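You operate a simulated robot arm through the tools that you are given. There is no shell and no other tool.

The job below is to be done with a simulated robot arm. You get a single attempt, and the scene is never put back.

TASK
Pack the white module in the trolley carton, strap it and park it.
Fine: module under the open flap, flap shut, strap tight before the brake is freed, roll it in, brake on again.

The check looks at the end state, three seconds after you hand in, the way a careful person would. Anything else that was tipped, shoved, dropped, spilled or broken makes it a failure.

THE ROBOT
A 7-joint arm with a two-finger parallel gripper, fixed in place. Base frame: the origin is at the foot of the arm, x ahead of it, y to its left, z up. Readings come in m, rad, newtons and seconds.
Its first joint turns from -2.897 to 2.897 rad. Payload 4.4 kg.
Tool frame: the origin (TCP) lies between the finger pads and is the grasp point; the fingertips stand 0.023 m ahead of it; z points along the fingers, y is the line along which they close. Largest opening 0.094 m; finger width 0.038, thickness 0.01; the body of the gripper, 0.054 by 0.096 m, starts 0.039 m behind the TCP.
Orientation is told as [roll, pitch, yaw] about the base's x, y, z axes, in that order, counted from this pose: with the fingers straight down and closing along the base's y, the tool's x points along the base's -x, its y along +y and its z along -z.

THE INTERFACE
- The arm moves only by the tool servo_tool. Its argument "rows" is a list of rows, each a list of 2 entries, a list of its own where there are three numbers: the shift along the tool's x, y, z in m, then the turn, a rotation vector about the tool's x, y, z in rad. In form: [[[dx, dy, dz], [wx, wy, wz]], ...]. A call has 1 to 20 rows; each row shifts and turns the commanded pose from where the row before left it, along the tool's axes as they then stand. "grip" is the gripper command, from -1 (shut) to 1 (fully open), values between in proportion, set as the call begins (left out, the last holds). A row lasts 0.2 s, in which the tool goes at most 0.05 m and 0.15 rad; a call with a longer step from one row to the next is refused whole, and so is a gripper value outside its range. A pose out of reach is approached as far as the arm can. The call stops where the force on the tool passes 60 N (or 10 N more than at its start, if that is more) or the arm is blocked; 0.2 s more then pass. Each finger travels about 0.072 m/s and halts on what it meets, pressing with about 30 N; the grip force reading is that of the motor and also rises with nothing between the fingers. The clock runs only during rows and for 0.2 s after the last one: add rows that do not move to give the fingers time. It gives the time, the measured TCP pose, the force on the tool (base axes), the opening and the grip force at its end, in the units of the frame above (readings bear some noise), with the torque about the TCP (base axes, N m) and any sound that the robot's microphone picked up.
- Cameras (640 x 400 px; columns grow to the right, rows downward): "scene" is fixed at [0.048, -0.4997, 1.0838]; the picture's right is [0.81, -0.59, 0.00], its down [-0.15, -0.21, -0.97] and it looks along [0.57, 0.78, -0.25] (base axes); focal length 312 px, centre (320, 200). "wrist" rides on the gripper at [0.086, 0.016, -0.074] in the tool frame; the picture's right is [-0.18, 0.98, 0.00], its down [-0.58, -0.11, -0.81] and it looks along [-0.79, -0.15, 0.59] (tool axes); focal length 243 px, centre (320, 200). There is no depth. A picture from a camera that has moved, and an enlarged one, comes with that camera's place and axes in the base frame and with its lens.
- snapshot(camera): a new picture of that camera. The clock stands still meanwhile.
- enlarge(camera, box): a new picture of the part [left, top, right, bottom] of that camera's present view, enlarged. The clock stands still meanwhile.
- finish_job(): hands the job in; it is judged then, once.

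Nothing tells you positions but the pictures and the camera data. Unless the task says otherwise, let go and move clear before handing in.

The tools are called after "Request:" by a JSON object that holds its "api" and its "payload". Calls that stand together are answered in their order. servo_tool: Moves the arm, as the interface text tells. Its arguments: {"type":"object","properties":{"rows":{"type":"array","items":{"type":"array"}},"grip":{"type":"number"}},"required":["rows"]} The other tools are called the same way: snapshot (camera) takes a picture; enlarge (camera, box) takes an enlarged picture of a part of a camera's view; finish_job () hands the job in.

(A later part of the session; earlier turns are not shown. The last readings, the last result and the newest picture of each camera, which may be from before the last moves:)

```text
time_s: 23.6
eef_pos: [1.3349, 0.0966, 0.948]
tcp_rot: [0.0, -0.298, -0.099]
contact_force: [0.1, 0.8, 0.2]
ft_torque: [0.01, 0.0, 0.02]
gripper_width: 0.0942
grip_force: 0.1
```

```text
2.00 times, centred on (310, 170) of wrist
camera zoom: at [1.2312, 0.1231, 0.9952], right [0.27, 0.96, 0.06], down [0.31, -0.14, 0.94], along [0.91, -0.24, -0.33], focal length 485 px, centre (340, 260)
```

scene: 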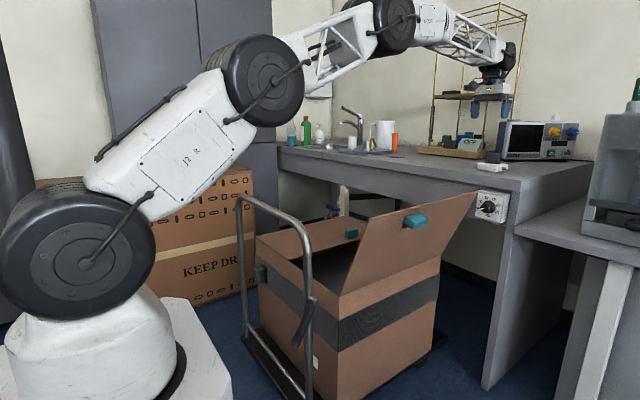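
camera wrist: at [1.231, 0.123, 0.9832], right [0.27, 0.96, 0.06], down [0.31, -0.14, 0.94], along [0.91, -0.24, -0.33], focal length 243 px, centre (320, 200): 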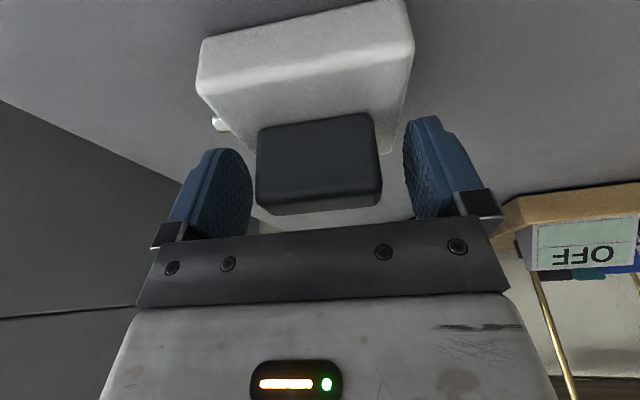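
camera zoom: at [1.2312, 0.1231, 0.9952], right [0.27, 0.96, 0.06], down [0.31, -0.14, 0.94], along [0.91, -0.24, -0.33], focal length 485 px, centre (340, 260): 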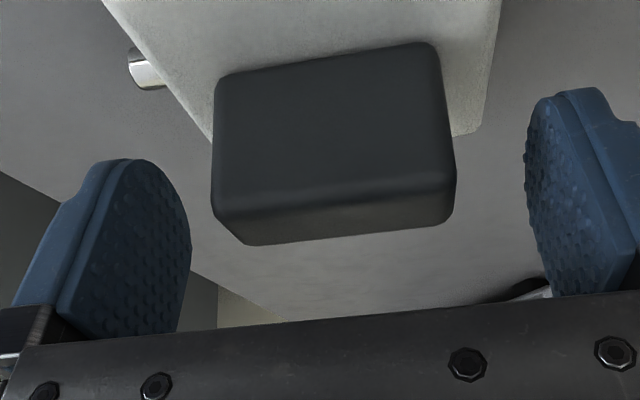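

The block is centred between the pads. I'll close again.

Request:
{"api": "servo_tool", "payload": {"rows": [[[0, 0, 0], [0, 0, 0]], [[0, 0, 0], [0, 0, 0]], [[0, 0, 0], [0, 0, 0]], [[0, 0, 0], [0, 0, 0]]], "grip": -1}}

Request:
{"api": "enlarge", "payload": {"camera": "scene", "box": [470, 130, 530, 180]}}

Request:
{"api": "enlarge", "payload": {"camera": "wrist", "box": [150, 80, 470, 260]}}

```text
time_s: 24.6
eef_pos: [1.3336, 0.0975, 0.9489]
tcp_rot: [0.002, -0.298, -0.098]
contact_force: [0.1, 0.4, 0.6]
ft_torque: [0.14, 0.07, -0.04]
gripper_width: 0.0549
grip_force: 29.1
```

```text
8.00 times, centred on (500, 155) of scene
camera zoom: at [0.048, -0.4997, 1.0838], right [0.81, -0.59, 0.0], down [-0.15, -0.21, -0.97], along [0.57, 0.78, -0.25], focal length 2494 px, centre (-1120, 560)
```

zoom: 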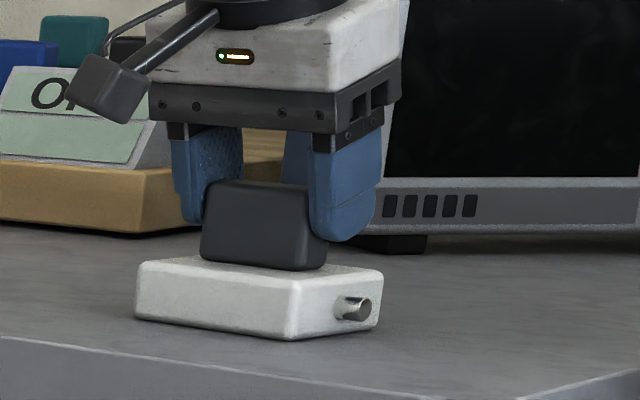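

```text
2.00 times, centred on (310, 170) of wrist
camera zoom: at [1.2312, 0.1232, 0.9952], right [0.27, 0.96, 0.06], down [0.31, -0.14, 0.94], along [0.91, -0.24, -0.33], focal length 485 px, centre (340, 260)
```

zoom: 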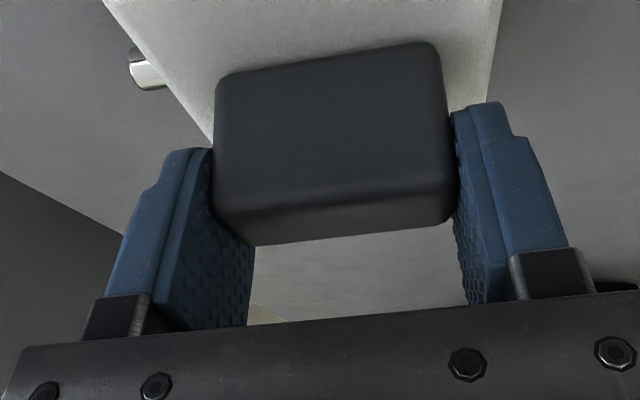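

The block is held at 0.055 m width. I'll lift a little and check that the whole module comes up.

Request:
{"api": "servo_tool", "payload": {"rows": [[[-0.003, 0, -0.0095], [0, 0, 0]], [[-0.006, 0, -0.019], [0, 0, 0]], [[-0.006, 0, -0.019], [0, 0, 0]], [[-0.006, 0, -0.019], [0, 0, 0]], [[0, 0, 0], [0, 0, 0]]]}}

Request:
{"api": "enlarge", "payload": {"camera": "scene", "box": [460, 110, 540, 180]}}

Request:
{"api": "snapshot", "payload": {"camera": "wrist"}}

```text
time_s: 25.8
eef_pos: [1.3351, 0.0977, 1.0184]
tcp_rot: [0.0, -0.298, -0.1]
contact_force: [0.4, -0.4, 0.1]
ft_torque: [0.02, -0.02, 0.01]
gripper_width: 0.0
grip_force: 30.8
```

```text
5.71 times, centred on (500, 145) of scene
camera zoom: at [0.048, -0.4997, 1.0838], right [0.81, -0.59, 0.0], down [-0.15, -0.21, -0.97], along [0.57, 0.78, -0.25], focal length 1781 px, centre (-709, 514)
```

zoom: 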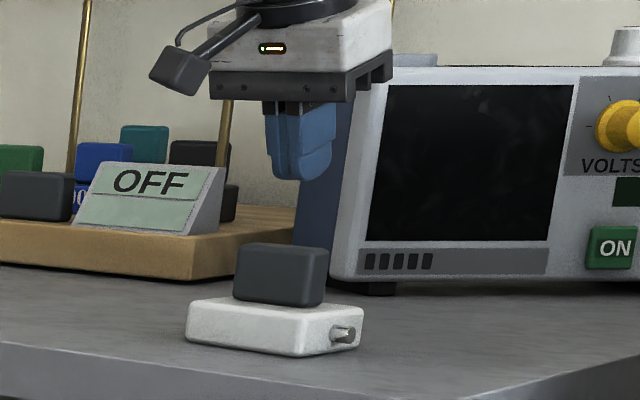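

```text
taken
camera wrist: at [1.2316, 0.1242, 1.0638], right [0.27, 0.96, 0.06], down [0.31, -0.14, 0.94], along [0.91, -0.24, -0.33], focal length 243 px, centre (320, 200)
```

wrist: 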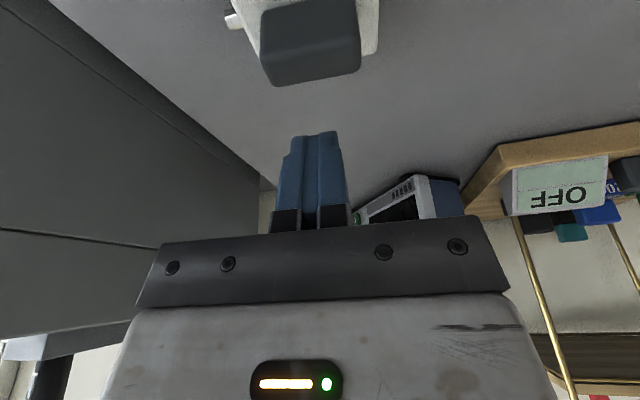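

The grip slipped off the block's upper part, but the module hasn't moved. I'll open and reduce the tilt so the pads can go deeper.

Request:
{"api": "servo_tool", "payload": {"rows": [[[0, 0, 0], [0, 0.1, 0]], [[0, 0, 0], [0, 0.1, 0]], [[0, 0, 0], [0, 0.05, 0]], [[0, 0, 0], [0, 0, 0]]], "grip": 1}}

Request:
{"api": "enlarge", "payload": {"camera": "wrist", "box": [200, 0, 440, 180]}}

Request:
{"api": "enlarge", "payload": {"camera": "scene", "box": [470, 130, 530, 180]}}

```text
time_s: 26.8
eef_pos: [1.3, 0.0965, 1.0099]
tcp_rot: [0.001, -0.047, -0.096]
contact_force: [0.8, -0.3, -0.3]
ft_torque: [0.01, 0.01, 0.04]
gripper_width: 0.0943
grip_force: 0.0
out of reach, approached as far as the arm can: row 1, 2
```

```text
2.22 times, centred on (320, 90) of wrist
camera zoom: at [1.2121, 0.1198, 1.0814], right [0.28, 0.96, 0.01], down [0.53, -0.16, 0.83], along [0.8, -0.23, -0.55], focal length 539 px, centre (320, 444)
```

zoom: 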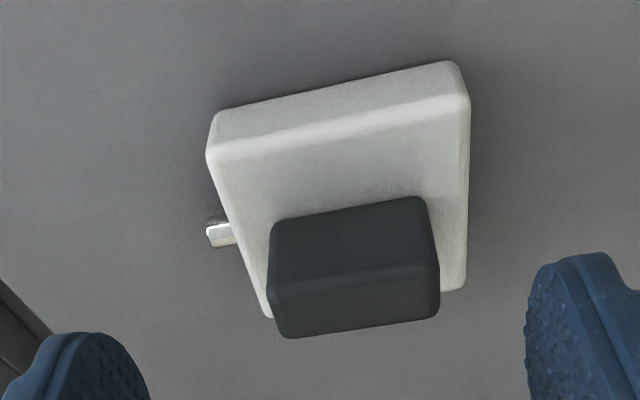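

```text
8.00 times, centred on (500, 155) of scene
camera zoom: at [0.048, -0.4997, 1.0838], right [0.81, -0.59, 0.0], down [-0.15, -0.21, -0.97], along [0.57, 0.78, -0.25], focal length 2494 px, centre (-1120, 560)
```

zoom: 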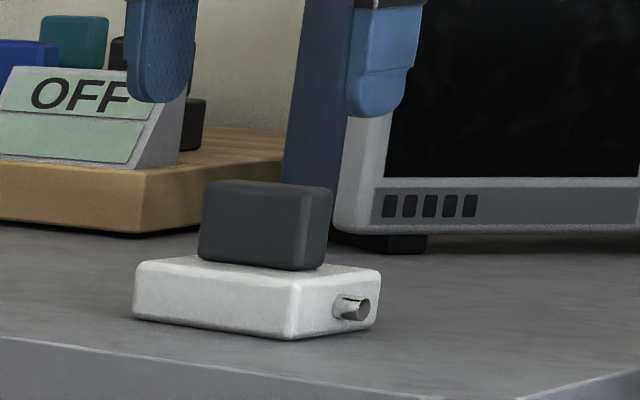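

The slab measures 0.0846 × ~0.072 m with the block near its centre. I'll tilt only 0.2 rad, half-close the fingers to about 0.07 m, and feel for the slab top so the pads go as deep as possible.

Request:
{"api": "servo_tool", "payload": {"rows": [[[0, 0, 0], [0, -0.153, 0]]]}}

Request:
{"api": "servo_tool", "payload": {"rows": [[[0, 0, 0], [0, -0.077, 0]], [[0, 0, 0], [0, -0.076, 0]], [[-0.013, 0.002, 0.0154], [0, 0, 0]], [[-0.013, 0.002, 0.0154], [0, 0, 0]], [[0, 0, 0], [0, 0, 0]]], "grip": 0.5}}

Request:
{"api": "snapshot", "payload": {"camera": "wrist"}}

```text
refused: row 1 steps farther than a row can; nothing moved
```

```text
time_s: 28.0
eef_pos: [1.3329, 0.0972, 0.9855]
tcp_rot: [0.0, -0.201, -0.1]
contact_force: [-0.2, -0.5, -0.4]
ft_torque: [0.0, -0.01, 0.0]
gripper_width: 0.0706
grip_force: 0.0
```

```text
taken
camera wrist: at [1.2344, 0.1223, 1.0425], right [0.28, 0.96, 0.04], down [0.4, -0.15, 0.91], along [0.88, -0.24, -0.42], focal length 243 px, centre (320, 200)
```

wrist: 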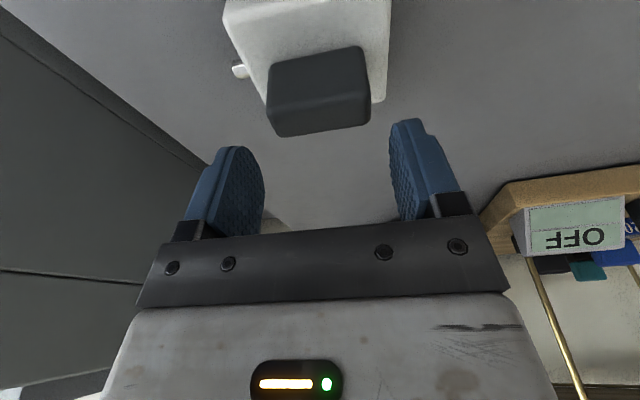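

In position above the block with 0.07 m opening. I'm descending to 0.950, then in small steps while watching the force.

Request:
{"api": "servo_tool", "payload": {"rows": [[[0.0035, 0, 0.0172], [0, 0, 0]], [[0.0035, 0, 0.0172], [0, 0, 0]], [[0, 0, 0], [0, 0, 0]]]}}

Request:
{"api": "servo_tool", "payload": {"rows": [[[0.0008, 0, 0.0039], [0, 0, 0]], [[0, 0, 0], [0, 0, 0]]]}}

Request:
{"api": "servo_tool", "payload": {"rows": [[[0.0005, 0, 0.0025], [0, 0, 0]], [[0, 0, 0], [0, 0, 0]]]}}

Request:
{"api": "servo_tool", "payload": {"rows": [[[0.0004, 0, 0.002], [0, 0, 0]], [[0, 0, 0], [0, 0, 0]]]}}

Request:
{"api": "enlarge", "payload": {"camera": "scene", "box": [470, 130, 530, 180]}}

Request:
{"api": "enlarge", "payload": {"camera": "wrist", "box": [150, 60, 470, 260]}}

```text
time_s: 28.8
eef_pos: [1.3328, 0.0971, 0.9507]
tcp_rot: [0.0, -0.202, -0.099]
contact_force: [-0.2, 1.1, -0.1]
ft_torque: [-0.02, 0.05, -0.01]
gripper_width: 0.0707
grip_force: 0.0
```

```text
time_s: 29.4
eef_pos: [1.3329, 0.0967, 0.9475]
tcp_rot: [0.0, -0.202, -0.099]
contact_force: [-0.3, -0.2, -0.2]
ft_torque: [-0.01, -0.01, -0.01]
gripper_width: 0.0707
grip_force: 0.1
```

```text
time_s: 30.0
eef_pos: [1.3332, 0.0971, 0.9436]
tcp_rot: [0.0, -0.203, -0.1]
contact_force: [0.0, 0.2, 0.5]
ft_torque: [-0.02, -0.02, 0.0]
gripper_width: 0.0703
grip_force: 0.0
```

```text
time_s: 30.6
eef_pos: [1.332, 0.0976, 0.9417]
tcp_rot: [0.001, -0.202, -0.099]
contact_force: [0.3, 0.2, -0.6]
ft_torque: [0.0, 0.02, 0.02]
gripper_width: 0.0707
grip_force: 0.1
```

```text
8.00 times, centred on (500, 155) of scene
camera zoom: at [0.048, -0.4997, 1.0838], right [0.81, -0.59, 0.0], down [-0.15, -0.21, -0.97], along [0.57, 0.78, -0.25], focal length 2494 px, centre (-1120, 560)
```

zoom: 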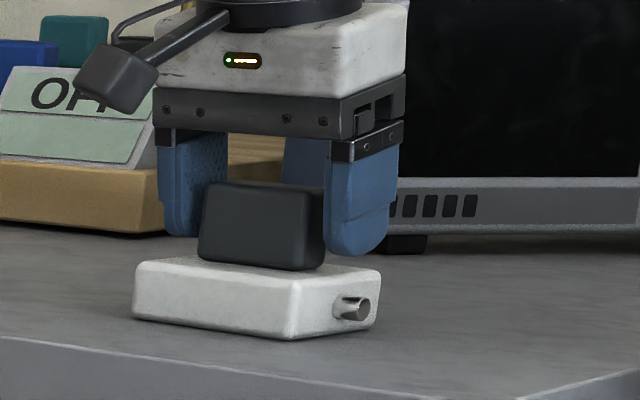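

```text
2.00 times, centred on (310, 160) of wrist
camera zoom: at [1.2347, 0.122, 0.9987], right [0.28, 0.96, 0.04], down [0.4, -0.15, 0.91], along [0.88, -0.24, -0.42], focal length 485 px, centre (340, 280)
```

zoom: 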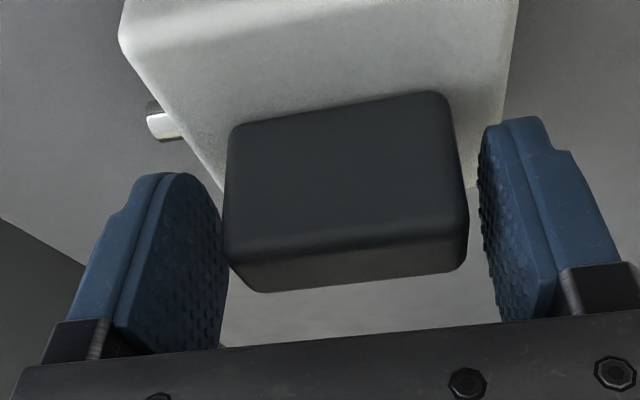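

No contact yet. I'll keep stepping down.

Request:
{"api": "servo_tool", "payload": {"rows": [[[0.0004, 0, 0.002], [0, 0, 0]], [[0, 0, 0], [0, 0, 0]]]}}

Request:
{"api": "servo_tool", "payload": {"rows": [[[0.0004, 0, 0.002], [0, 0, 0]], [[0, 0, 0], [0, 0, 0]]]}}

Request:
{"api": "servo_tool", "payload": {"rows": [[[0.0004, 0, 0.002], [0, 0, 0]], [[0, 0, 0], [0, 0, 0]]]}}

```text
time_s: 31.2
eef_pos: [1.3329, 0.097, 0.9389]
tcp_rot: [0.002, -0.203, -0.1]
contact_force: [0.3, -0.5, 0.3]
ft_torque: [-0.01, -0.02, -0.01]
gripper_width: 0.0709
grip_force: 0.1
```

```text
time_s: 31.8
eef_pos: [1.3335, 0.0972, 0.9368]
tcp_rot: [0.0, -0.201, -0.1]
contact_force: [0.5, 0.4, 0.4]
ft_torque: [-0.01, -0.02, -0.01]
gripper_width: 0.0705
grip_force: 0.2
```

```text
time_s: 32.4
eef_pos: [1.3327, 0.0974, 0.936]
tcp_rot: [0.001, -0.203, -0.101]
contact_force: [0.4, 0.7, 2.2]
ft_torque: [-0.08, 0.08, -0.05]
gripper_width: 0.0704
grip_force: 0.1
```

Light contact with the slab at z≈0.936. I'll raise 1 mm and close on the block at this depth.

Request:
{"api": "servo_tool", "payload": {"rows": [[[-0.0003, 0, -0.0015], [0, 0, 0]], [[0, 0, 0], [0, 0, 0]]]}}

Request:
{"api": "servo_tool", "payload": {"rows": [[[0, 0, 0], [0, 0, 0]], [[0, 0, 0], [0, 0, 0]], [[0, 0, 0], [0, 0, 0]], [[0, 0, 0], [0, 0, 0]], [[0, 0, 0], [0, 0, 0]]], "grip": -1}}

Request:
{"api": "enlarge", "payload": {"camera": "scene", "box": [470, 130, 530, 180]}}

Request:
{"api": "enlarge", "payload": {"camera": "wrist", "box": [150, 60, 470, 260]}}

```text
time_s: 33.0
eef_pos: [1.3323, 0.0958, 0.9376]
tcp_rot: [0.001, -0.203, -0.101]
contact_force: [-0.2, -0.2, -0.3]
ft_torque: [0.0, 0.02, 0.0]
gripper_width: 0.0705
grip_force: 0.0
```

```text
time_s: 34.2
eef_pos: [1.3325, 0.0966, 0.9379]
tcp_rot: [0.001, -0.203, -0.099]
contact_force: [-0.4, 0.0, 0.2]
ft_torque: [-0.06, -0.02, 0.02]
gripper_width: 0.0549
grip_force: 30.1
```

```text
8.00 times, centred on (500, 155) of scene
camera zoom: at [0.048, -0.4997, 1.0838], right [0.81, -0.59, 0.0], down [-0.15, -0.21, -0.97], along [0.57, 0.78, -0.25], focal length 2494 px, centre (-1120, 560)
```

zoom: 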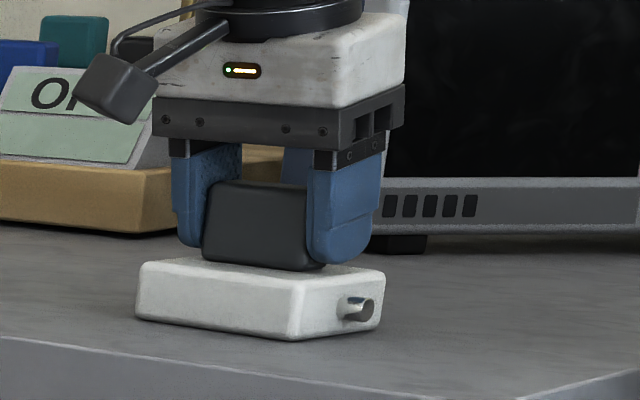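

```text
2.00 times, centred on (310, 160) of wrist
camera zoom: at [1.2346, 0.1216, 0.9941], right [0.28, 0.96, 0.04], down [0.4, -0.15, 0.91], along [0.88, -0.24, -0.42], focal length 485 px, centre (340, 280)
```

zoom: 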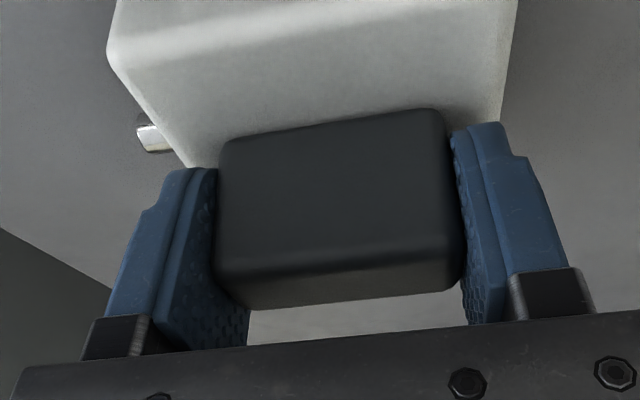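

A much deeper grip now. I'll lift slowly and check the width and weight.

Request:
{"api": "servo_tool", "payload": {"rows": [[[-0.0004, 0, -0.002], [0, 0, 0]], [[-0.0004, 0, -0.002], [0, 0, 0]], [[-0.0006, 0, -0.003], [0, 0, 0]], [[-0.0006, 0, -0.003], [0, 0, 0]]]}}

Request:
{"api": "enlarge", "payload": {"camera": "scene", "box": [470, 130, 530, 180]}}

```text
time_s: 35.2
eef_pos: [1.3329, 0.0961, 0.948]
tcp_rot: [-0.001, -0.201, -0.099]
contact_force: [-0.3, -1.2, -3.0]
ft_torque: [0.0, -0.05, 0.01]
gripper_width: 0.0549
grip_force: 29.8
```

```text
8.00 times, centred on (500, 155) of scene
camera zoom: at [0.048, -0.4997, 1.0838], right [0.81, -0.59, 0.0], down [-0.15, -0.21, -0.97], along [0.57, 0.78, -0.25], focal length 2494 px, centre (-1120, 560)
```

zoom: 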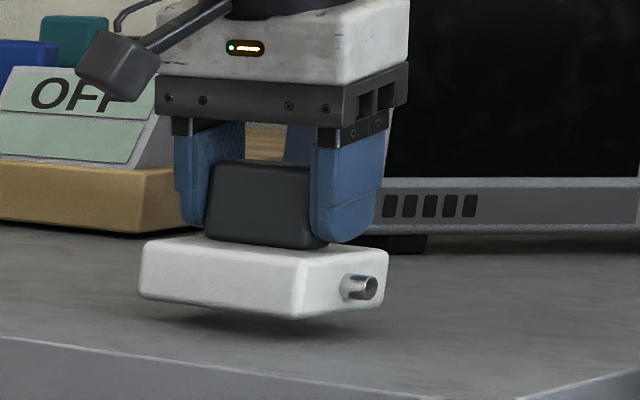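

The module is up and held (about 3 N). I'll raise it, retreat from the bench, and carry it above the carton opening.

Request:
{"api": "servo_tool", "payload": {"rows": [[[-0.002, 0, -0.01], [0, 0, 0]], [[-0.004, 0, -0.02], [0, 0, 0]], [[-0.004, 0, -0.02], [0, 0, 0]], [[0.0136, -0.0014, -0.008], [0, 0, 0]], [[0.0273, -0.0029, -0.0157], [0, 0, 0]], [[0.0409, -0.0043, -0.0236], [0, 0, 0]], [[0.0409, -0.0043, -0.0236], [0, 0, 0]], [[0.0409, -0.0043, -0.0236], [0, 0, 0]], [[0.0409, -0.0043, -0.0236], [0, 0, 0]], [[0.0409, -0.0043, -0.0236], [0, 0, 0]], [[0.0273, -0.0029, -0.0157], [0, 0, 0]], [[0.0136, -0.0014, -0.008], [0, 0, 0]], [[0, 0, 0], [0, 0, 0]]]}}

Request:
{"api": "snapshot", "payload": {"camera": "scene"}}

Request:
{"api": "snapshot", "payload": {"camera": "wrist"}}

```text
time_s: 38.0
eef_pos: [1.0182, 0.0988, 1.1036]
tcp_rot: [0.0, -0.202, -0.1]
contact_force: [-1.0, 0.7, -2.3]
ft_torque: [0.03, -0.01, 0.01]
gripper_width: 0.0547
grip_force: 29.3
```

```text
taken
```

scene: 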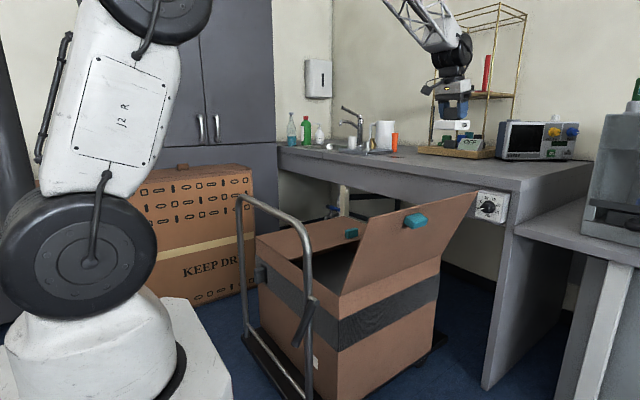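

```text
taken
camera wrist: at [0.92, 0.1233, 1.1601], right [0.28, 0.96, 0.04], down [0.4, -0.15, 0.91], along [0.88, -0.24, -0.42], focal length 243 px, centre (320, 200)
```

wrist: 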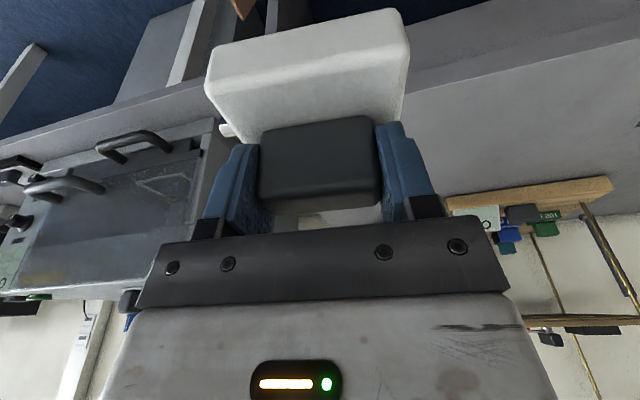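

The module is securely held. I'll carry it over the opening at about (0.75, 0.20).

Request:
{"api": "servo_tool", "payload": {"rows": [[[0.0194, 0.0053, -0.0039], [0, 0, 0]], [[0.0387, 0.0106, -0.0078], [0, 0, 0]], [[0.0387, 0.0106, -0.0078], [0, 0, 0]], [[0.0387, 0.0106, -0.0078], [0, 0, 0]], [[0.0387, 0.0106, -0.0078], [0, 0, 0]], [[0.0387, 0.0106, -0.0078], [0, 0, 0]], [[0.0387, 0.0106, -0.0078], [0, 0, 0]], [[0.0194, 0.0053, -0.0039], [0, 0, 0]], [[0, 0, 0], [0, 0, 0]]]}}

Request:
{"api": "snapshot", "payload": {"camera": "scene"}}

Request:
{"api": "snapshot", "payload": {"camera": "wrist"}}

```text
time_s: 40.0
eef_pos: [0.7493, 0.1971, 1.1008]
tcp_rot: [0.0, -0.201, -0.099]
contact_force: [0.4, -0.5, -3.1]
ft_torque: [0.0, 0.0, 0.02]
gripper_width: 0.055
grip_force: 29.9
```

```text
taken
```

scene: 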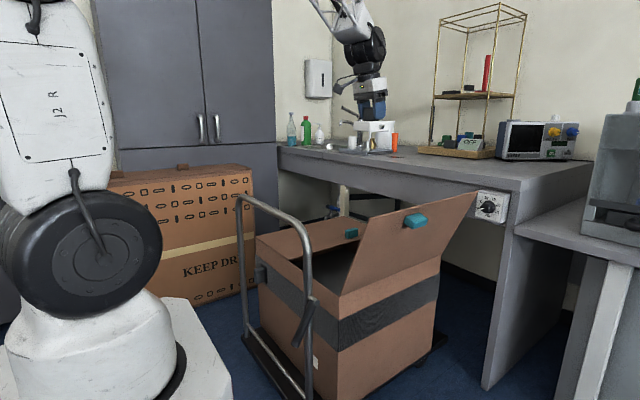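

```text
taken
camera wrist: at [0.6513, 0.2224, 1.1575], right [0.28, 0.96, 0.04], down [0.4, -0.15, 0.91], along [0.88, -0.24, -0.42], focal length 243 px, centre (320, 200)
```

wrist: 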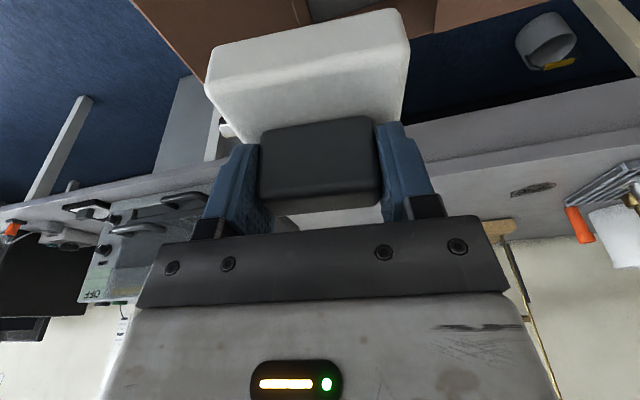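

Using several views, I now place the carton at x 0.56–1.065, y 0.115–0.69, rim z≈0.58, open half y 0.12–0.40, inner floor z≈0.40. I'll centre over the opening at (0.80, 0.255) and start lowering.

Request:
{"api": "servo_tool", "payload": {"rows": [[[-0.0148, 0.0209, 0.003], [0, 0, 0]], [[-0.0148, 0.0209, 0.003], [0, 0, 0]], [[-0.0148, 0.0209, 0.003], [0, 0, 0]], [[0.00795, 0, 0.0392], [0, 0, 0]], [[0.00795, 0, 0.0392], [0, 0, 0]], [[0.00795, 0, 0.0392], [0, 0, 0]], [[0.00795, 0, 0.0392], [0, 0, 0]], [[0.00795, 0, 0.0392], [0, 0, 0]], [[0.00795, 0, 0.0392], [0, 0, 0]], [[0.00795, 0, 0.0392], [0, 0, 0]], [[0.00795, 0, 0.0392], [0, 0, 0]], [[0, 0, 0], [0, 0, 0]]]}}

Request:
{"api": "snapshot", "payload": {"camera": "scene"}}

Request:
{"api": "snapshot", "payload": {"camera": "wrist"}}

```text
time_s: 42.6
eef_pos: [0.8007, 0.257, 0.7828]
tcp_rot: [0.0, -0.204, -0.096]
contact_force: [0.5, 0.5, -2.0]
ft_torque: [0.02, 0.0, 0.02]
gripper_width: 0.0547
grip_force: 29.8
```

```text
taken
```

scene: 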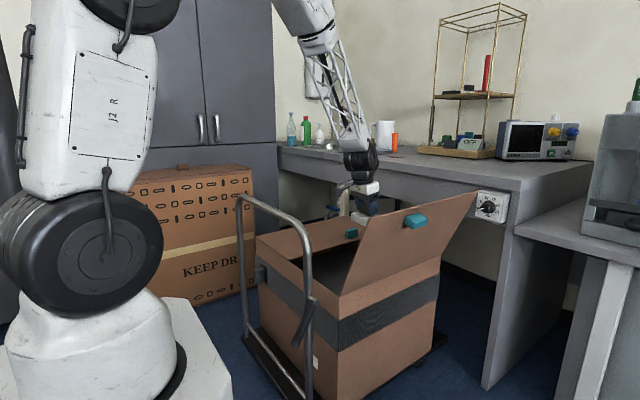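

```text
taken
camera wrist: at [0.7039, 0.2817, 0.8392], right [0.28, 0.96, 0.04], down [0.39, -0.15, 0.91], along [0.88, -0.24, -0.42], focal length 243 px, centre (320, 200)
```

wrist: 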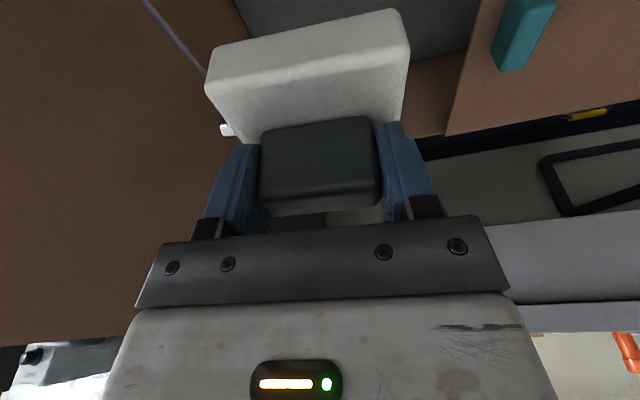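

The opening edges match my estimates: hinge y≈0.11, flat flap edge y≈0.40. I'm continuing down into the carton.

Request:
{"api": "servo_tool", "payload": {"rows": [[[0.00795, 0, 0.0392], [0, 0, 0]], [[0.00795, 0, 0.0392], [0, 0, 0]], [[0.00795, 0, 0.0392], [0, 0, 0]], [[0.00795, 0, 0.0392], [0, 0, 0]], [[0.00795, 0, 0.0392], [0, 0, 0]], [[0.006, 0, 0.0294], [0, 0, 0]], [[0, 0, 0], [0, 0, 0]]]}}

Request:
{"api": "snapshot", "payload": {"camera": "scene"}}

Request:
{"api": "snapshot", "payload": {"camera": "wrist"}}

```text
time_s: 44.2
eef_pos: [0.8017, 0.2576, 0.5545]
tcp_rot: [-0.001, -0.205, -0.099]
contact_force: [-0.5, 0.5, -3.3]
ft_torque: [-0.01, 0.03, 0.0]
gripper_width: 0.0549
grip_force: 29.1
```

```text
taken
```

scene: 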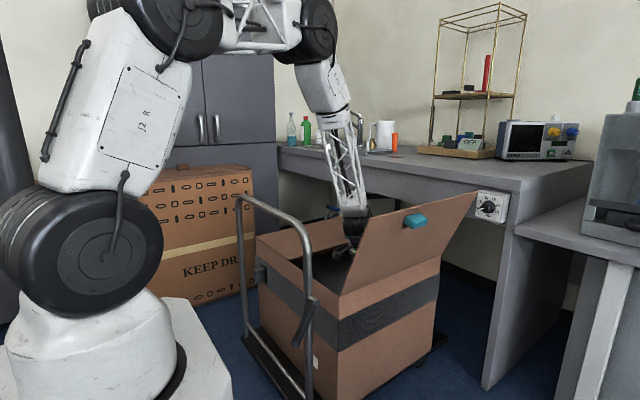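

```text
taken
camera wrist: at [0.7029, 0.2821, 0.6108], right [0.28, 0.96, 0.04], down [0.4, -0.15, 0.91], along [0.88, -0.24, -0.42], focal length 243 px, centre (320, 200)
```

wrist: 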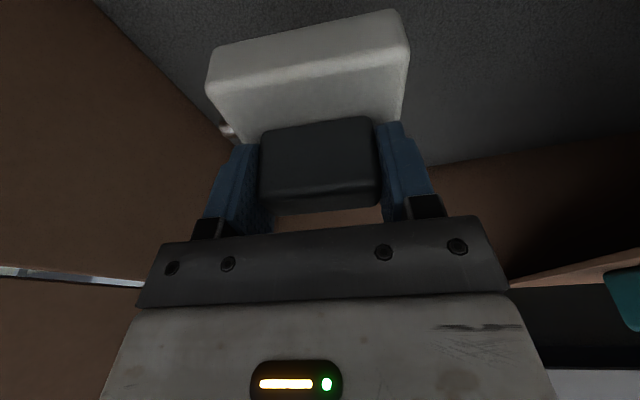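

Floor re-estimated at z≈0.41, so contact should come at TCP z≈0.465. I'll lower to 0.48, then feel downward in small steps.

Request:
{"api": "servo_tool", "payload": {"rows": [[[0.005, 0, 0.0245], [0, 0, 0]], [[0.005, 0, 0.0245], [0, 0, 0]], [[0.004, 0, 0.0196], [0, 0, 0]], [[0, 0, 0], [0, 0, 0]]]}}

Request:
{"api": "servo_tool", "payload": {"rows": [[[0.0008, 0, 0.0039], [0, 0, 0]], [[0, 0, 0], [0, 0, 0]]]}}

Request:
{"api": "servo_tool", "payload": {"rows": [[[0.0008, 0, 0.0039], [0, 0, 0]], [[0, 0, 0], [0, 0, 0]]]}}

Request:
{"api": "servo_tool", "payload": {"rows": [[[0.0008, 0, 0.0039], [0, 0, 0]], [[0, 0, 0], [0, 0, 0]]]}}

Request:
{"api": "snapshot", "payload": {"camera": "wrist"}}

```text
time_s: 45.2
eef_pos: [0.8002, 0.2557, 0.4838]
tcp_rot: [0.001, -0.201, -0.098]
contact_force: [0.2, -0.9, -3.2]
ft_torque: [0.01, 0.01, -0.01]
gripper_width: 0.0549
grip_force: 29.9
```

```text
time_s: 45.8
eef_pos: [0.8003, 0.2567, 0.4791]
tcp_rot: [-0.001, -0.204, -0.1]
contact_force: [0.6, -0.1, -1.8]
ft_torque: [-0.01, -0.03, 0.02]
gripper_width: 0.0547
grip_force: 30.2
```

```text
time_s: 46.4
eef_pos: [0.8026, 0.2564, 0.4754]
tcp_rot: [0.001, -0.202, -0.1]
contact_force: [0.1, -0.1, -2.8]
ft_torque: [-0.02, -0.01, 0.01]
gripper_width: 0.0546
grip_force: 29.9
```

```text
time_s: 47.0
eef_pos: [0.8011, 0.2574, 0.4725]
tcp_rot: [0.003, -0.204, -0.099]
contact_force: [-4.1, -3.8, 26.5]
ft_torque: [-0.5, 0.07, 0.17]
gripper_width: 0.055
grip_force: 29.5
```

```text
taken
camera wrist: at [0.7043, 0.2824, 0.5287], right [0.28, 0.96, 0.04], down [0.39, -0.15, 0.91], along [0.88, -0.24, -0.42], focal length 243 px, centre (320, 200)
```

wrist: 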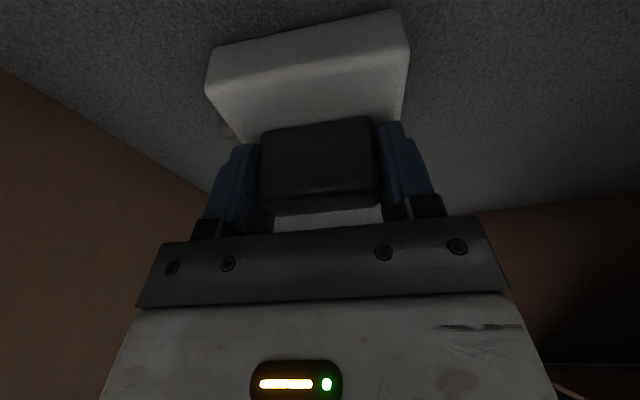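

The module touched the floor of the carton (26 N). I'll ease up 2 mm and release it.

Request:
{"api": "servo_tool", "payload": {"rows": [[[-0.0004, 0, -0.002], [0, 0, 0]], [[0, 0, 0], [0, 0, 0]]]}}

Request:
{"api": "servo_tool", "payload": {"rows": [[[0, 0, 0], [0, 0, 0]], [[0, 0, 0], [0, 0, 0]], [[0, 0, 0], [0, 0, 0]]], "grip": 0.7}}

Request:
{"api": "snapshot", "payload": {"camera": "wrist"}}

```text
time_s: 47.6
eef_pos: [0.8005, 0.2566, 0.4732]
tcp_rot: [0.001, -0.2, -0.097]
contact_force: [1.0, 1.5, 2.7]
ft_torque: [0.28, -0.28, -0.01]
gripper_width: 0.0547
grip_force: 30.0
```

```text
time_s: 48.4
eef_pos: [0.8015, 0.2563, 0.4736]
tcp_rot: [0.001, -0.202, -0.099]
contact_force: [0.1, 1.1, 0.3]
ft_torque: [0.03, 0.0, 0.01]
gripper_width: 0.0801
grip_force: 0.0
```

```text
taken
camera wrist: at [0.7033, 0.2821, 0.5295], right [0.28, 0.96, 0.04], down [0.4, -0.15, 0.91], along [0.88, -0.24, -0.42], focal length 243 px, centre (320, 200)
```

wrist: 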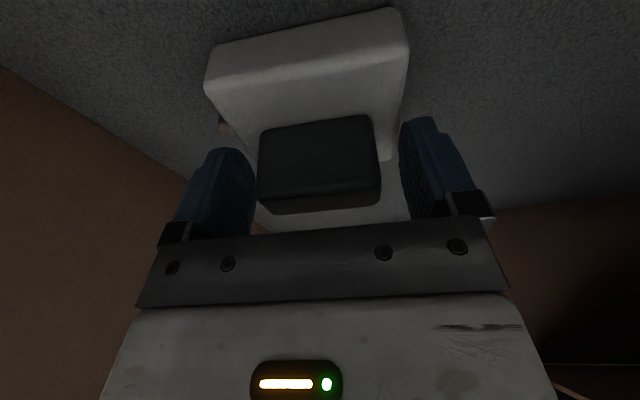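

Released cleanly. I'll rise straight up out of the carton and look in.

Request:
{"api": "servo_tool", "payload": {"rows": [[[-0.002, 0, -0.0098], [0, 0, 0]], [[-0.006, 0, -0.0294], [0, 0, 0]], [[-0.00795, 0, -0.0392], [0, 0, 0]], [[-0.00795, 0, -0.0392], [0, 0, 0]], [[-0.00795, 0, -0.0392], [0, 0, 0]], [[-0.00795, 0, -0.0392], [0, 0, 0]], [[-0.00795, 0, -0.0392], [0, 0, 0]], [[-0.00795, 0, -0.0392], [0, 0, 0]], [[-0.00795, 0, -0.0392], [0, 0, 0]], [[-0.00795, 0, -0.0392], [0, 0, 0]], [[-0.00795, 0, -0.0392], [0, 0, 0]], [[-0.00795, 0, -0.0392], [0, 0, 0]], [[-0.00795, 0, -0.0392], [0, 0, 0]], [[-0.00795, 0, -0.0392], [0, 0, 0]], [[-0.00795, 0, -0.0392], [0, 0, 0]], [[0, 0, 0], [0, 0, 0]]]}}

Request:
{"api": "snapshot", "payload": {"camera": "wrist"}}

Request:
{"api": "snapshot", "payload": {"camera": "scene"}}

```text
time_s: 51.8
eef_pos: [0.8, 0.2552, 1.0367]
tcp_rot: [0.0, -0.2, -0.1]
contact_force: [0.5, 0.5, 0.3]
ft_torque: [-0.01, 0.02, 0.0]
gripper_width: 0.08
grip_force: 0.1
```

```text
taken
camera wrist: at [0.7031, 0.2802, 1.0922], right [0.28, 0.96, 0.04], down [0.4, -0.15, 0.91], along [0.88, -0.24, -0.42], focal length 243 px, centre (320, 200)
```

wrist: 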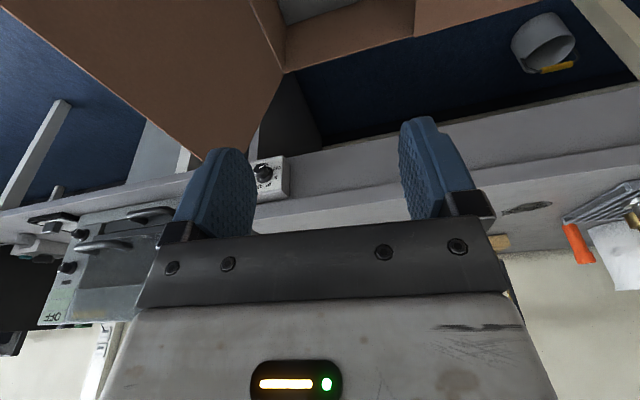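

```text
taken
```

scene: 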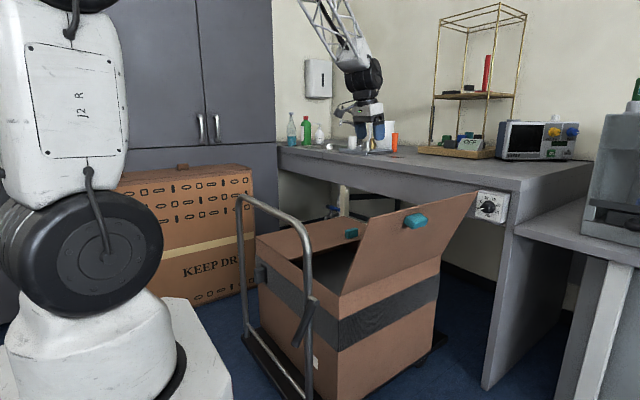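

The module is in. Now I'll study the trolley's controls: buckle, handle lever and brake.

Request:
{"api": "enlarge", "payload": {"camera": "scene", "box": [230, 180, 330, 280]}}

Request:
{"api": "enlarge", "payload": {"camera": "scene", "box": [270, 260, 370, 400]}}

Request:
{"api": "enlarge", "payload": {"camera": "scene", "box": [340, 230, 500, 400]}}

Request:
{"api": "enlarge", "payload": {"camera": "scene", "box": [230, 270, 330, 400]}}

```text
4.00 times, centred on (280, 230) of scene
camera zoom: at [0.048, -0.4997, 1.0838], right [0.81, -0.59, 0.0], down [-0.15, -0.21, -0.97], along [0.57, 0.78, -0.25], focal length 1247 px, centre (480, 80)
```

zoom: 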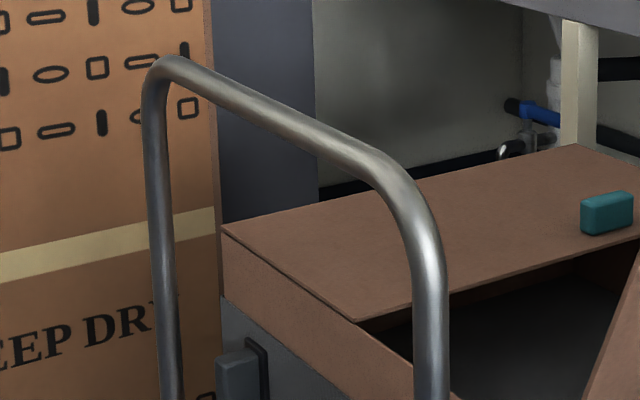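

```text
2.86 times, centred on (320, 330) of scene
camera zoom: at [0.048, -0.4997, 1.0838], right [0.81, -0.59, 0.0], down [-0.15, -0.21, -0.97], along [0.57, 0.78, -0.25], focal length 891 px, centre (320, -171)
```

zoom: 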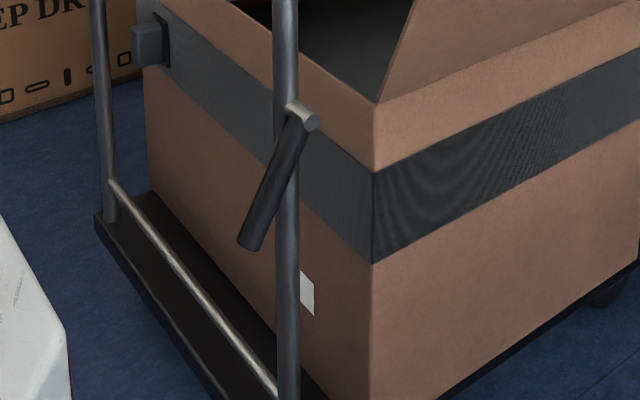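

```text
2.35 times, centred on (420, 315) of scene
camera zoom: at [0.048, -0.4997, 1.0838], right [0.81, -0.59, 0.0], down [-0.15, -0.21, -0.97], along [0.57, 0.78, -0.25], focal length 733 px, centre (85, -71)
```

zoom: 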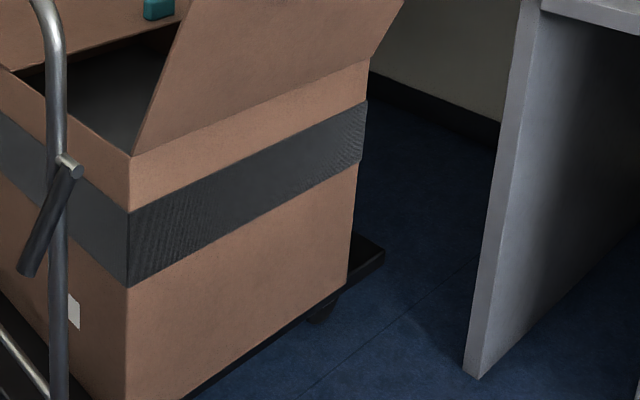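

```text
3.08 times, centred on (280, 335) of scene
camera zoom: at [0.048, -0.4997, 1.0838], right [0.81, -0.59, 0.0], down [-0.15, -0.21, -0.97], along [0.57, 0.78, -0.25], focal length 959 px, centre (443, -215)
```

zoom: 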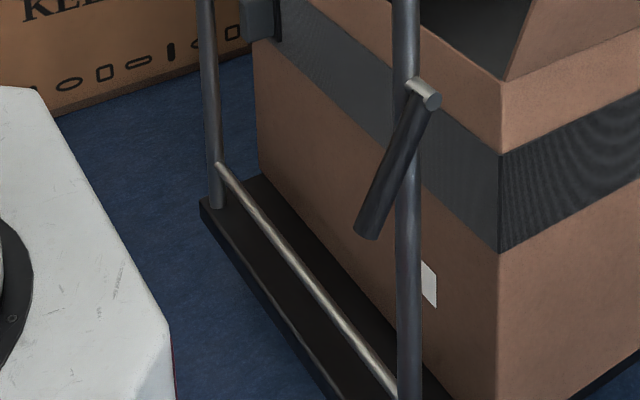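

The brake looks like the dark lever on the handle's -y upright, and the strap buckle sits on the carton's -x face near its +y end. Next I'll shut the flap, with closed fingers pushing from its outer (-y) side along its arc; first I'll straighten and pre-position.

Request:
{"api": "servo_tool", "payload": {"rows": [[[0, 0, 0], [0, 0.1, 0]], [[0, 0, 0], [0, 0.1, 0]], [[0, 0, 0], [0, 0, -0.1]], [[0, -0.045, 0], [0, 0, 0]], [[0, -0.045, 0], [0, 0, 0]], [[0, -0.045, 0], [0, 0, 0]], [[0, -0.045, 0], [0, 0, 0]], [[0, -0.045, 0], [0, 0, 0]], [[0, -0.045, 0], [0, 0, 0]], [[0, -0.045, 0], [0, 0, 0]], [[0, -0.045, 0], [0, 0, 0]], [[0, -0.03, 0], [0, 0, 0]], [[0, 0, 0], [0, 0, 0]]], "grip": -1}}

Request:
{"api": "snapshot", "payload": {"camera": "scene"}}

Request:
{"api": "snapshot", "payload": {"camera": "wrist"}}

```text
time_s: 54.6
eef_pos: [0.8016, -0.1331, 1.0308]
tcp_rot: [0.0, -0.002, 0.002]
contact_force: [0.2, -1.4, 0.0]
ft_torque: [0.0, -0.02, 0.0]
gripper_width: 0.0002
grip_force: 30.2
```

```text
taken
```

scene: 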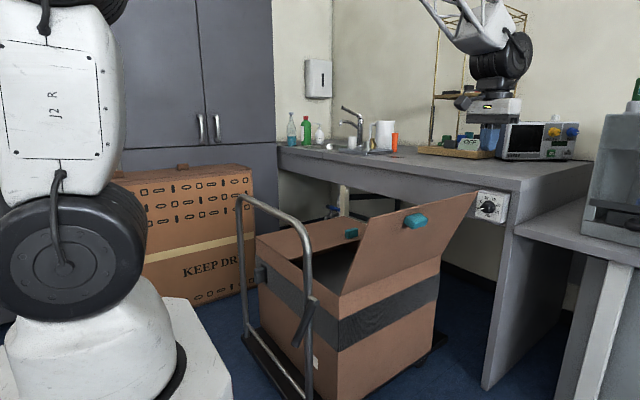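

```text
taken
camera wrist: at [0.7147, -0.1183, 1.1062], right [0.18, 0.98, 0.0], down [0.58, -0.11, 0.81], along [0.79, -0.15, -0.59], focal length 243 px, centre (320, 200)
```

wrist: 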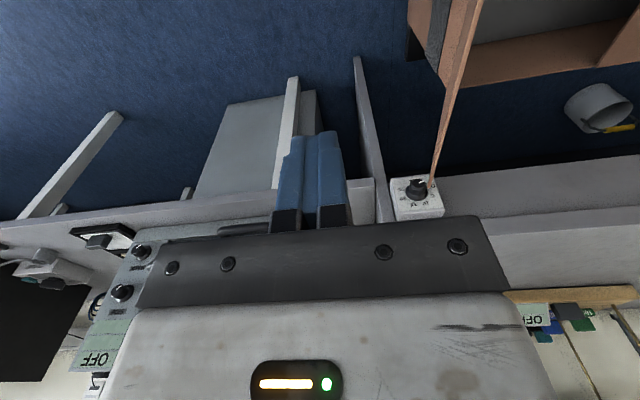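

The flap's top corner triangulates to about (1.08, 0.014, 0.835), as predicted. I'll descend outside the flap.

Request:
{"api": "servo_tool", "payload": {"rows": [[[-0.006, 0, 0.039], [0, 0, 0]], [[-0.006, 0, 0.039], [0, 0, 0]], [[-0.006, 0, 0.039], [0, 0, 0]], [[-0.006, 0, 0.039], [0, 0, 0]], [[-0.006, 0, 0.039], [0, 0, 0]], [[0, 0.04, 0], [0, 0, 0]], [[0, 0.03, 0], [0, 0, 0]], [[0, 0, 0], [0, 0, 0]]]}}

Request:
{"api": "snapshot", "payload": {"camera": "scene"}}

Request:
{"api": "snapshot", "payload": {"camera": "wrist"}}

```text
time_s: 56.4
eef_pos: [0.8318, -0.0634, 0.8359]
tcp_rot: [0.0, -0.002, 0.004]
contact_force: [1.2, 0.0, 0.9]
ft_torque: [0.03, -0.01, -0.01]
gripper_width: 0.0
grip_force: 30.6
```

```text
taken
```

scene: 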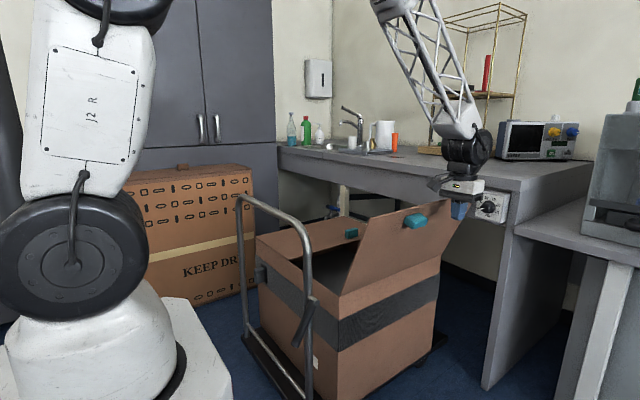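

```text
taken
camera wrist: at [0.7447, -0.0487, 0.9109], right [0.18, 0.98, 0.0], down [0.58, -0.11, 0.81], along [0.79, -0.15, -0.59], focal length 243 px, centre (320, 200)
```

wrist: 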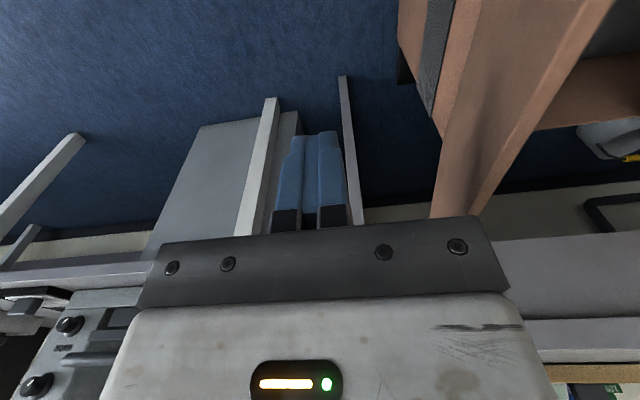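

The fingers are outside the flap, level with its upper part. I'll push toward +y up to vertical.

Request:
{"api": "servo_tool", "payload": {"rows": [[[0, 0.03, 0], [0, 0, 0]], [[0, 0.03, 0], [0, 0, 0]], [[0, 0.018, 0], [0, 0, 0]], [[0, 0.022, -0.0042], [0, 0, 0]], [[0, 0.022, -0.0042], [0, 0, 0]], [[0, 0.023, -0.0043], [0, 0, 0]], [[0, 0.023, -0.0043], [0, 0, 0]]]}}

Request:
{"api": "snapshot", "payload": {"camera": "scene"}}

Request:
{"api": "snapshot", "payload": {"camera": "wrist"}}

```text
time_s: 58.0
eef_pos: [0.8311, 0.1036, 0.8541]
tcp_rot: [0.001, -0.001, 0.001]
contact_force: [0.4, -1.3, -1.7]
ft_torque: [0.01, 0.02, -0.06]
gripper_width: 0.0
grip_force: 30.8
```

```text
taken
```

scene: 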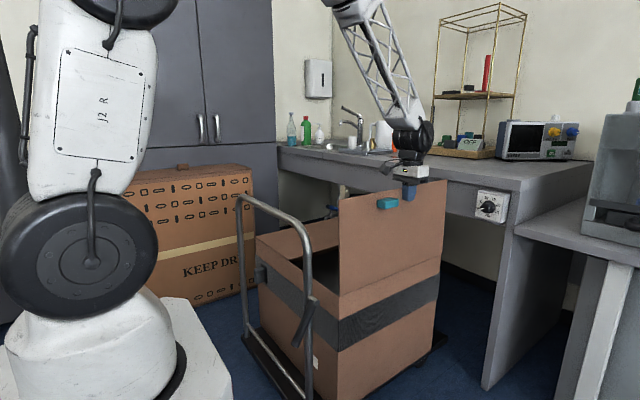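

```text
taken
camera wrist: at [0.7446, 0.1194, 0.9291], right [0.18, 0.98, 0.0], down [0.58, -0.11, 0.81], along [0.79, -0.15, -0.59], focal length 243 px, centre (320, 200)
```

wrist: 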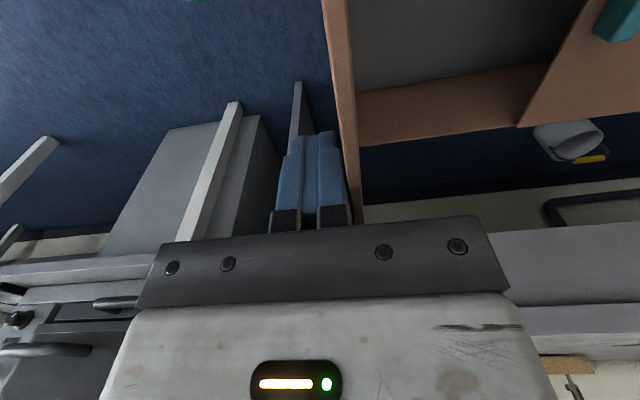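

The flap stands vertical with very little force. I'll continue over the top and down along the arc.

Request:
{"api": "servo_tool", "payload": {"rows": [[[0, 0.0222, 0.002], [0, 0, 0]], [[0, 0.0222, 0.003], [0, 0, 0]], [[0, 0.0222, 0.004], [0, 0, 0]], [[0, 0.0222, 0.005], [0, 0, 0]], [[0, 0.0258, 0.0135], [0, 0, 0]], [[0, 0.0258, 0.0145], [0, 0, 0]], [[0, 0.0258, 0.0155], [0, 0, 0]]]}}

Request:
{"api": "snapshot", "payload": {"camera": "scene"}}

Request:
{"api": "snapshot", "payload": {"camera": "wrist"}}

```text
time_s: 59.6
eef_pos: [0.8309, 0.2718, 0.7964]
tcp_rot: [-0.001, -0.006, 0.001]
contact_force: [0.4, 0.0, -0.1]
ft_torque: [-0.02, 0.02, 0.0]
gripper_width: 0.0001
grip_force: 29.7
```

```text
taken
```

scene: 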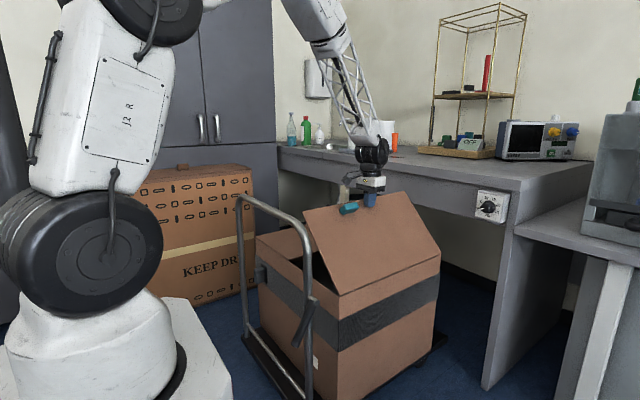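

```text
taken
camera wrist: at [0.7445, 0.2875, 0.8712], right [0.18, 0.98, 0.0], down [0.58, -0.11, 0.81], along [0.79, -0.15, -0.59], focal length 243 px, centre (320, 200)
```

wrist: 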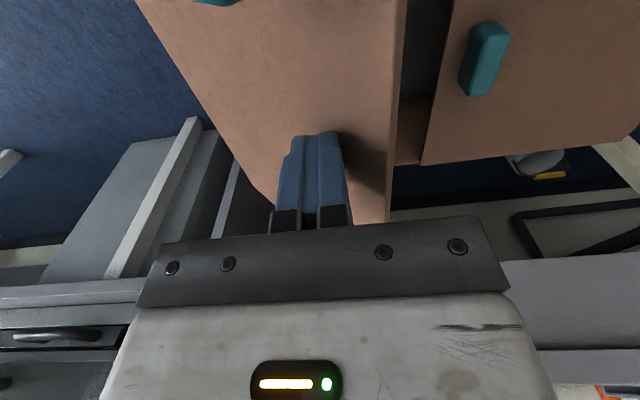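

The flap follows nicely. I'll continue down toward shut.

Request:
{"api": "servo_tool", "payload": {"rows": [[[0, 0.0186, 0.0215], [0, 0, 0]], [[0, 0.0186, 0.0215], [0, 0, 0]], [[0, 0.0186, 0.0215], [0, 0, 0]], [[0, 0.009, 0.02], [0, 0, 0]], [[0, 0.009, 0.02], [0, 0, 0]], [[0, 0.009, 0.02], [0, 0, 0]], [[0, 0.0035, 0.0187], [0, 0, 0]], [[0, 0.0035, 0.0187], [0, 0, 0]], [[0, 0, 0], [0, 0, 0]]]}}

Request:
{"api": "snapshot", "payload": {"camera": "scene"}}

Request:
{"api": "snapshot", "payload": {"camera": "wrist"}}

```text
time_s: 61.6
eef_pos: [0.832, 0.3597, 0.6352]
tcp_rot: [0.0, -0.003, 0.002]
contact_force: [0.1, -0.2, 0.2]
ft_torque: [0.01, 0.01, 0.01]
gripper_width: 0.0
grip_force: 30.5
```

```text
taken
```

scene: 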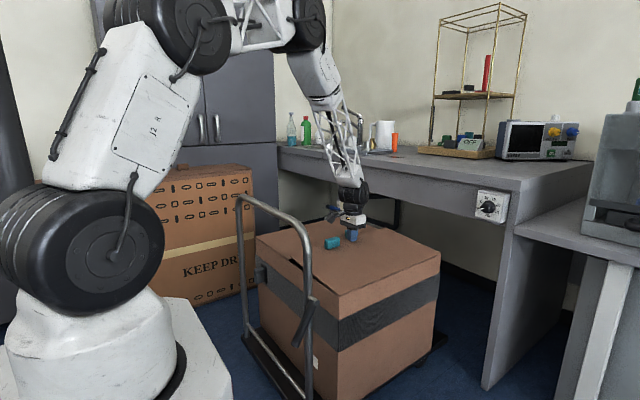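

```text
taken
camera wrist: at [0.7445, 0.3749, 0.7099], right [0.18, 0.98, 0.0], down [0.58, -0.11, 0.81], along [0.79, -0.15, -0.59], focal length 243 px, centre (320, 200)
```

wrist: 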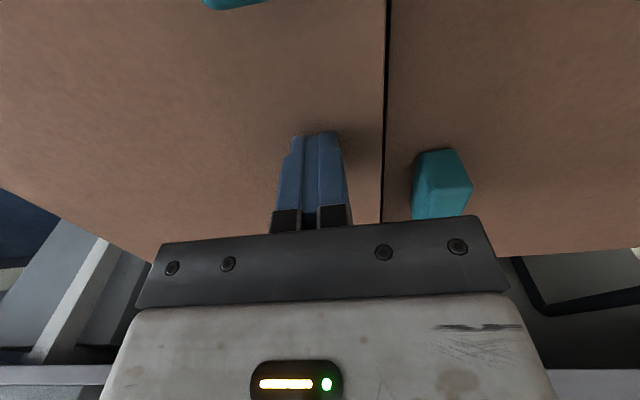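

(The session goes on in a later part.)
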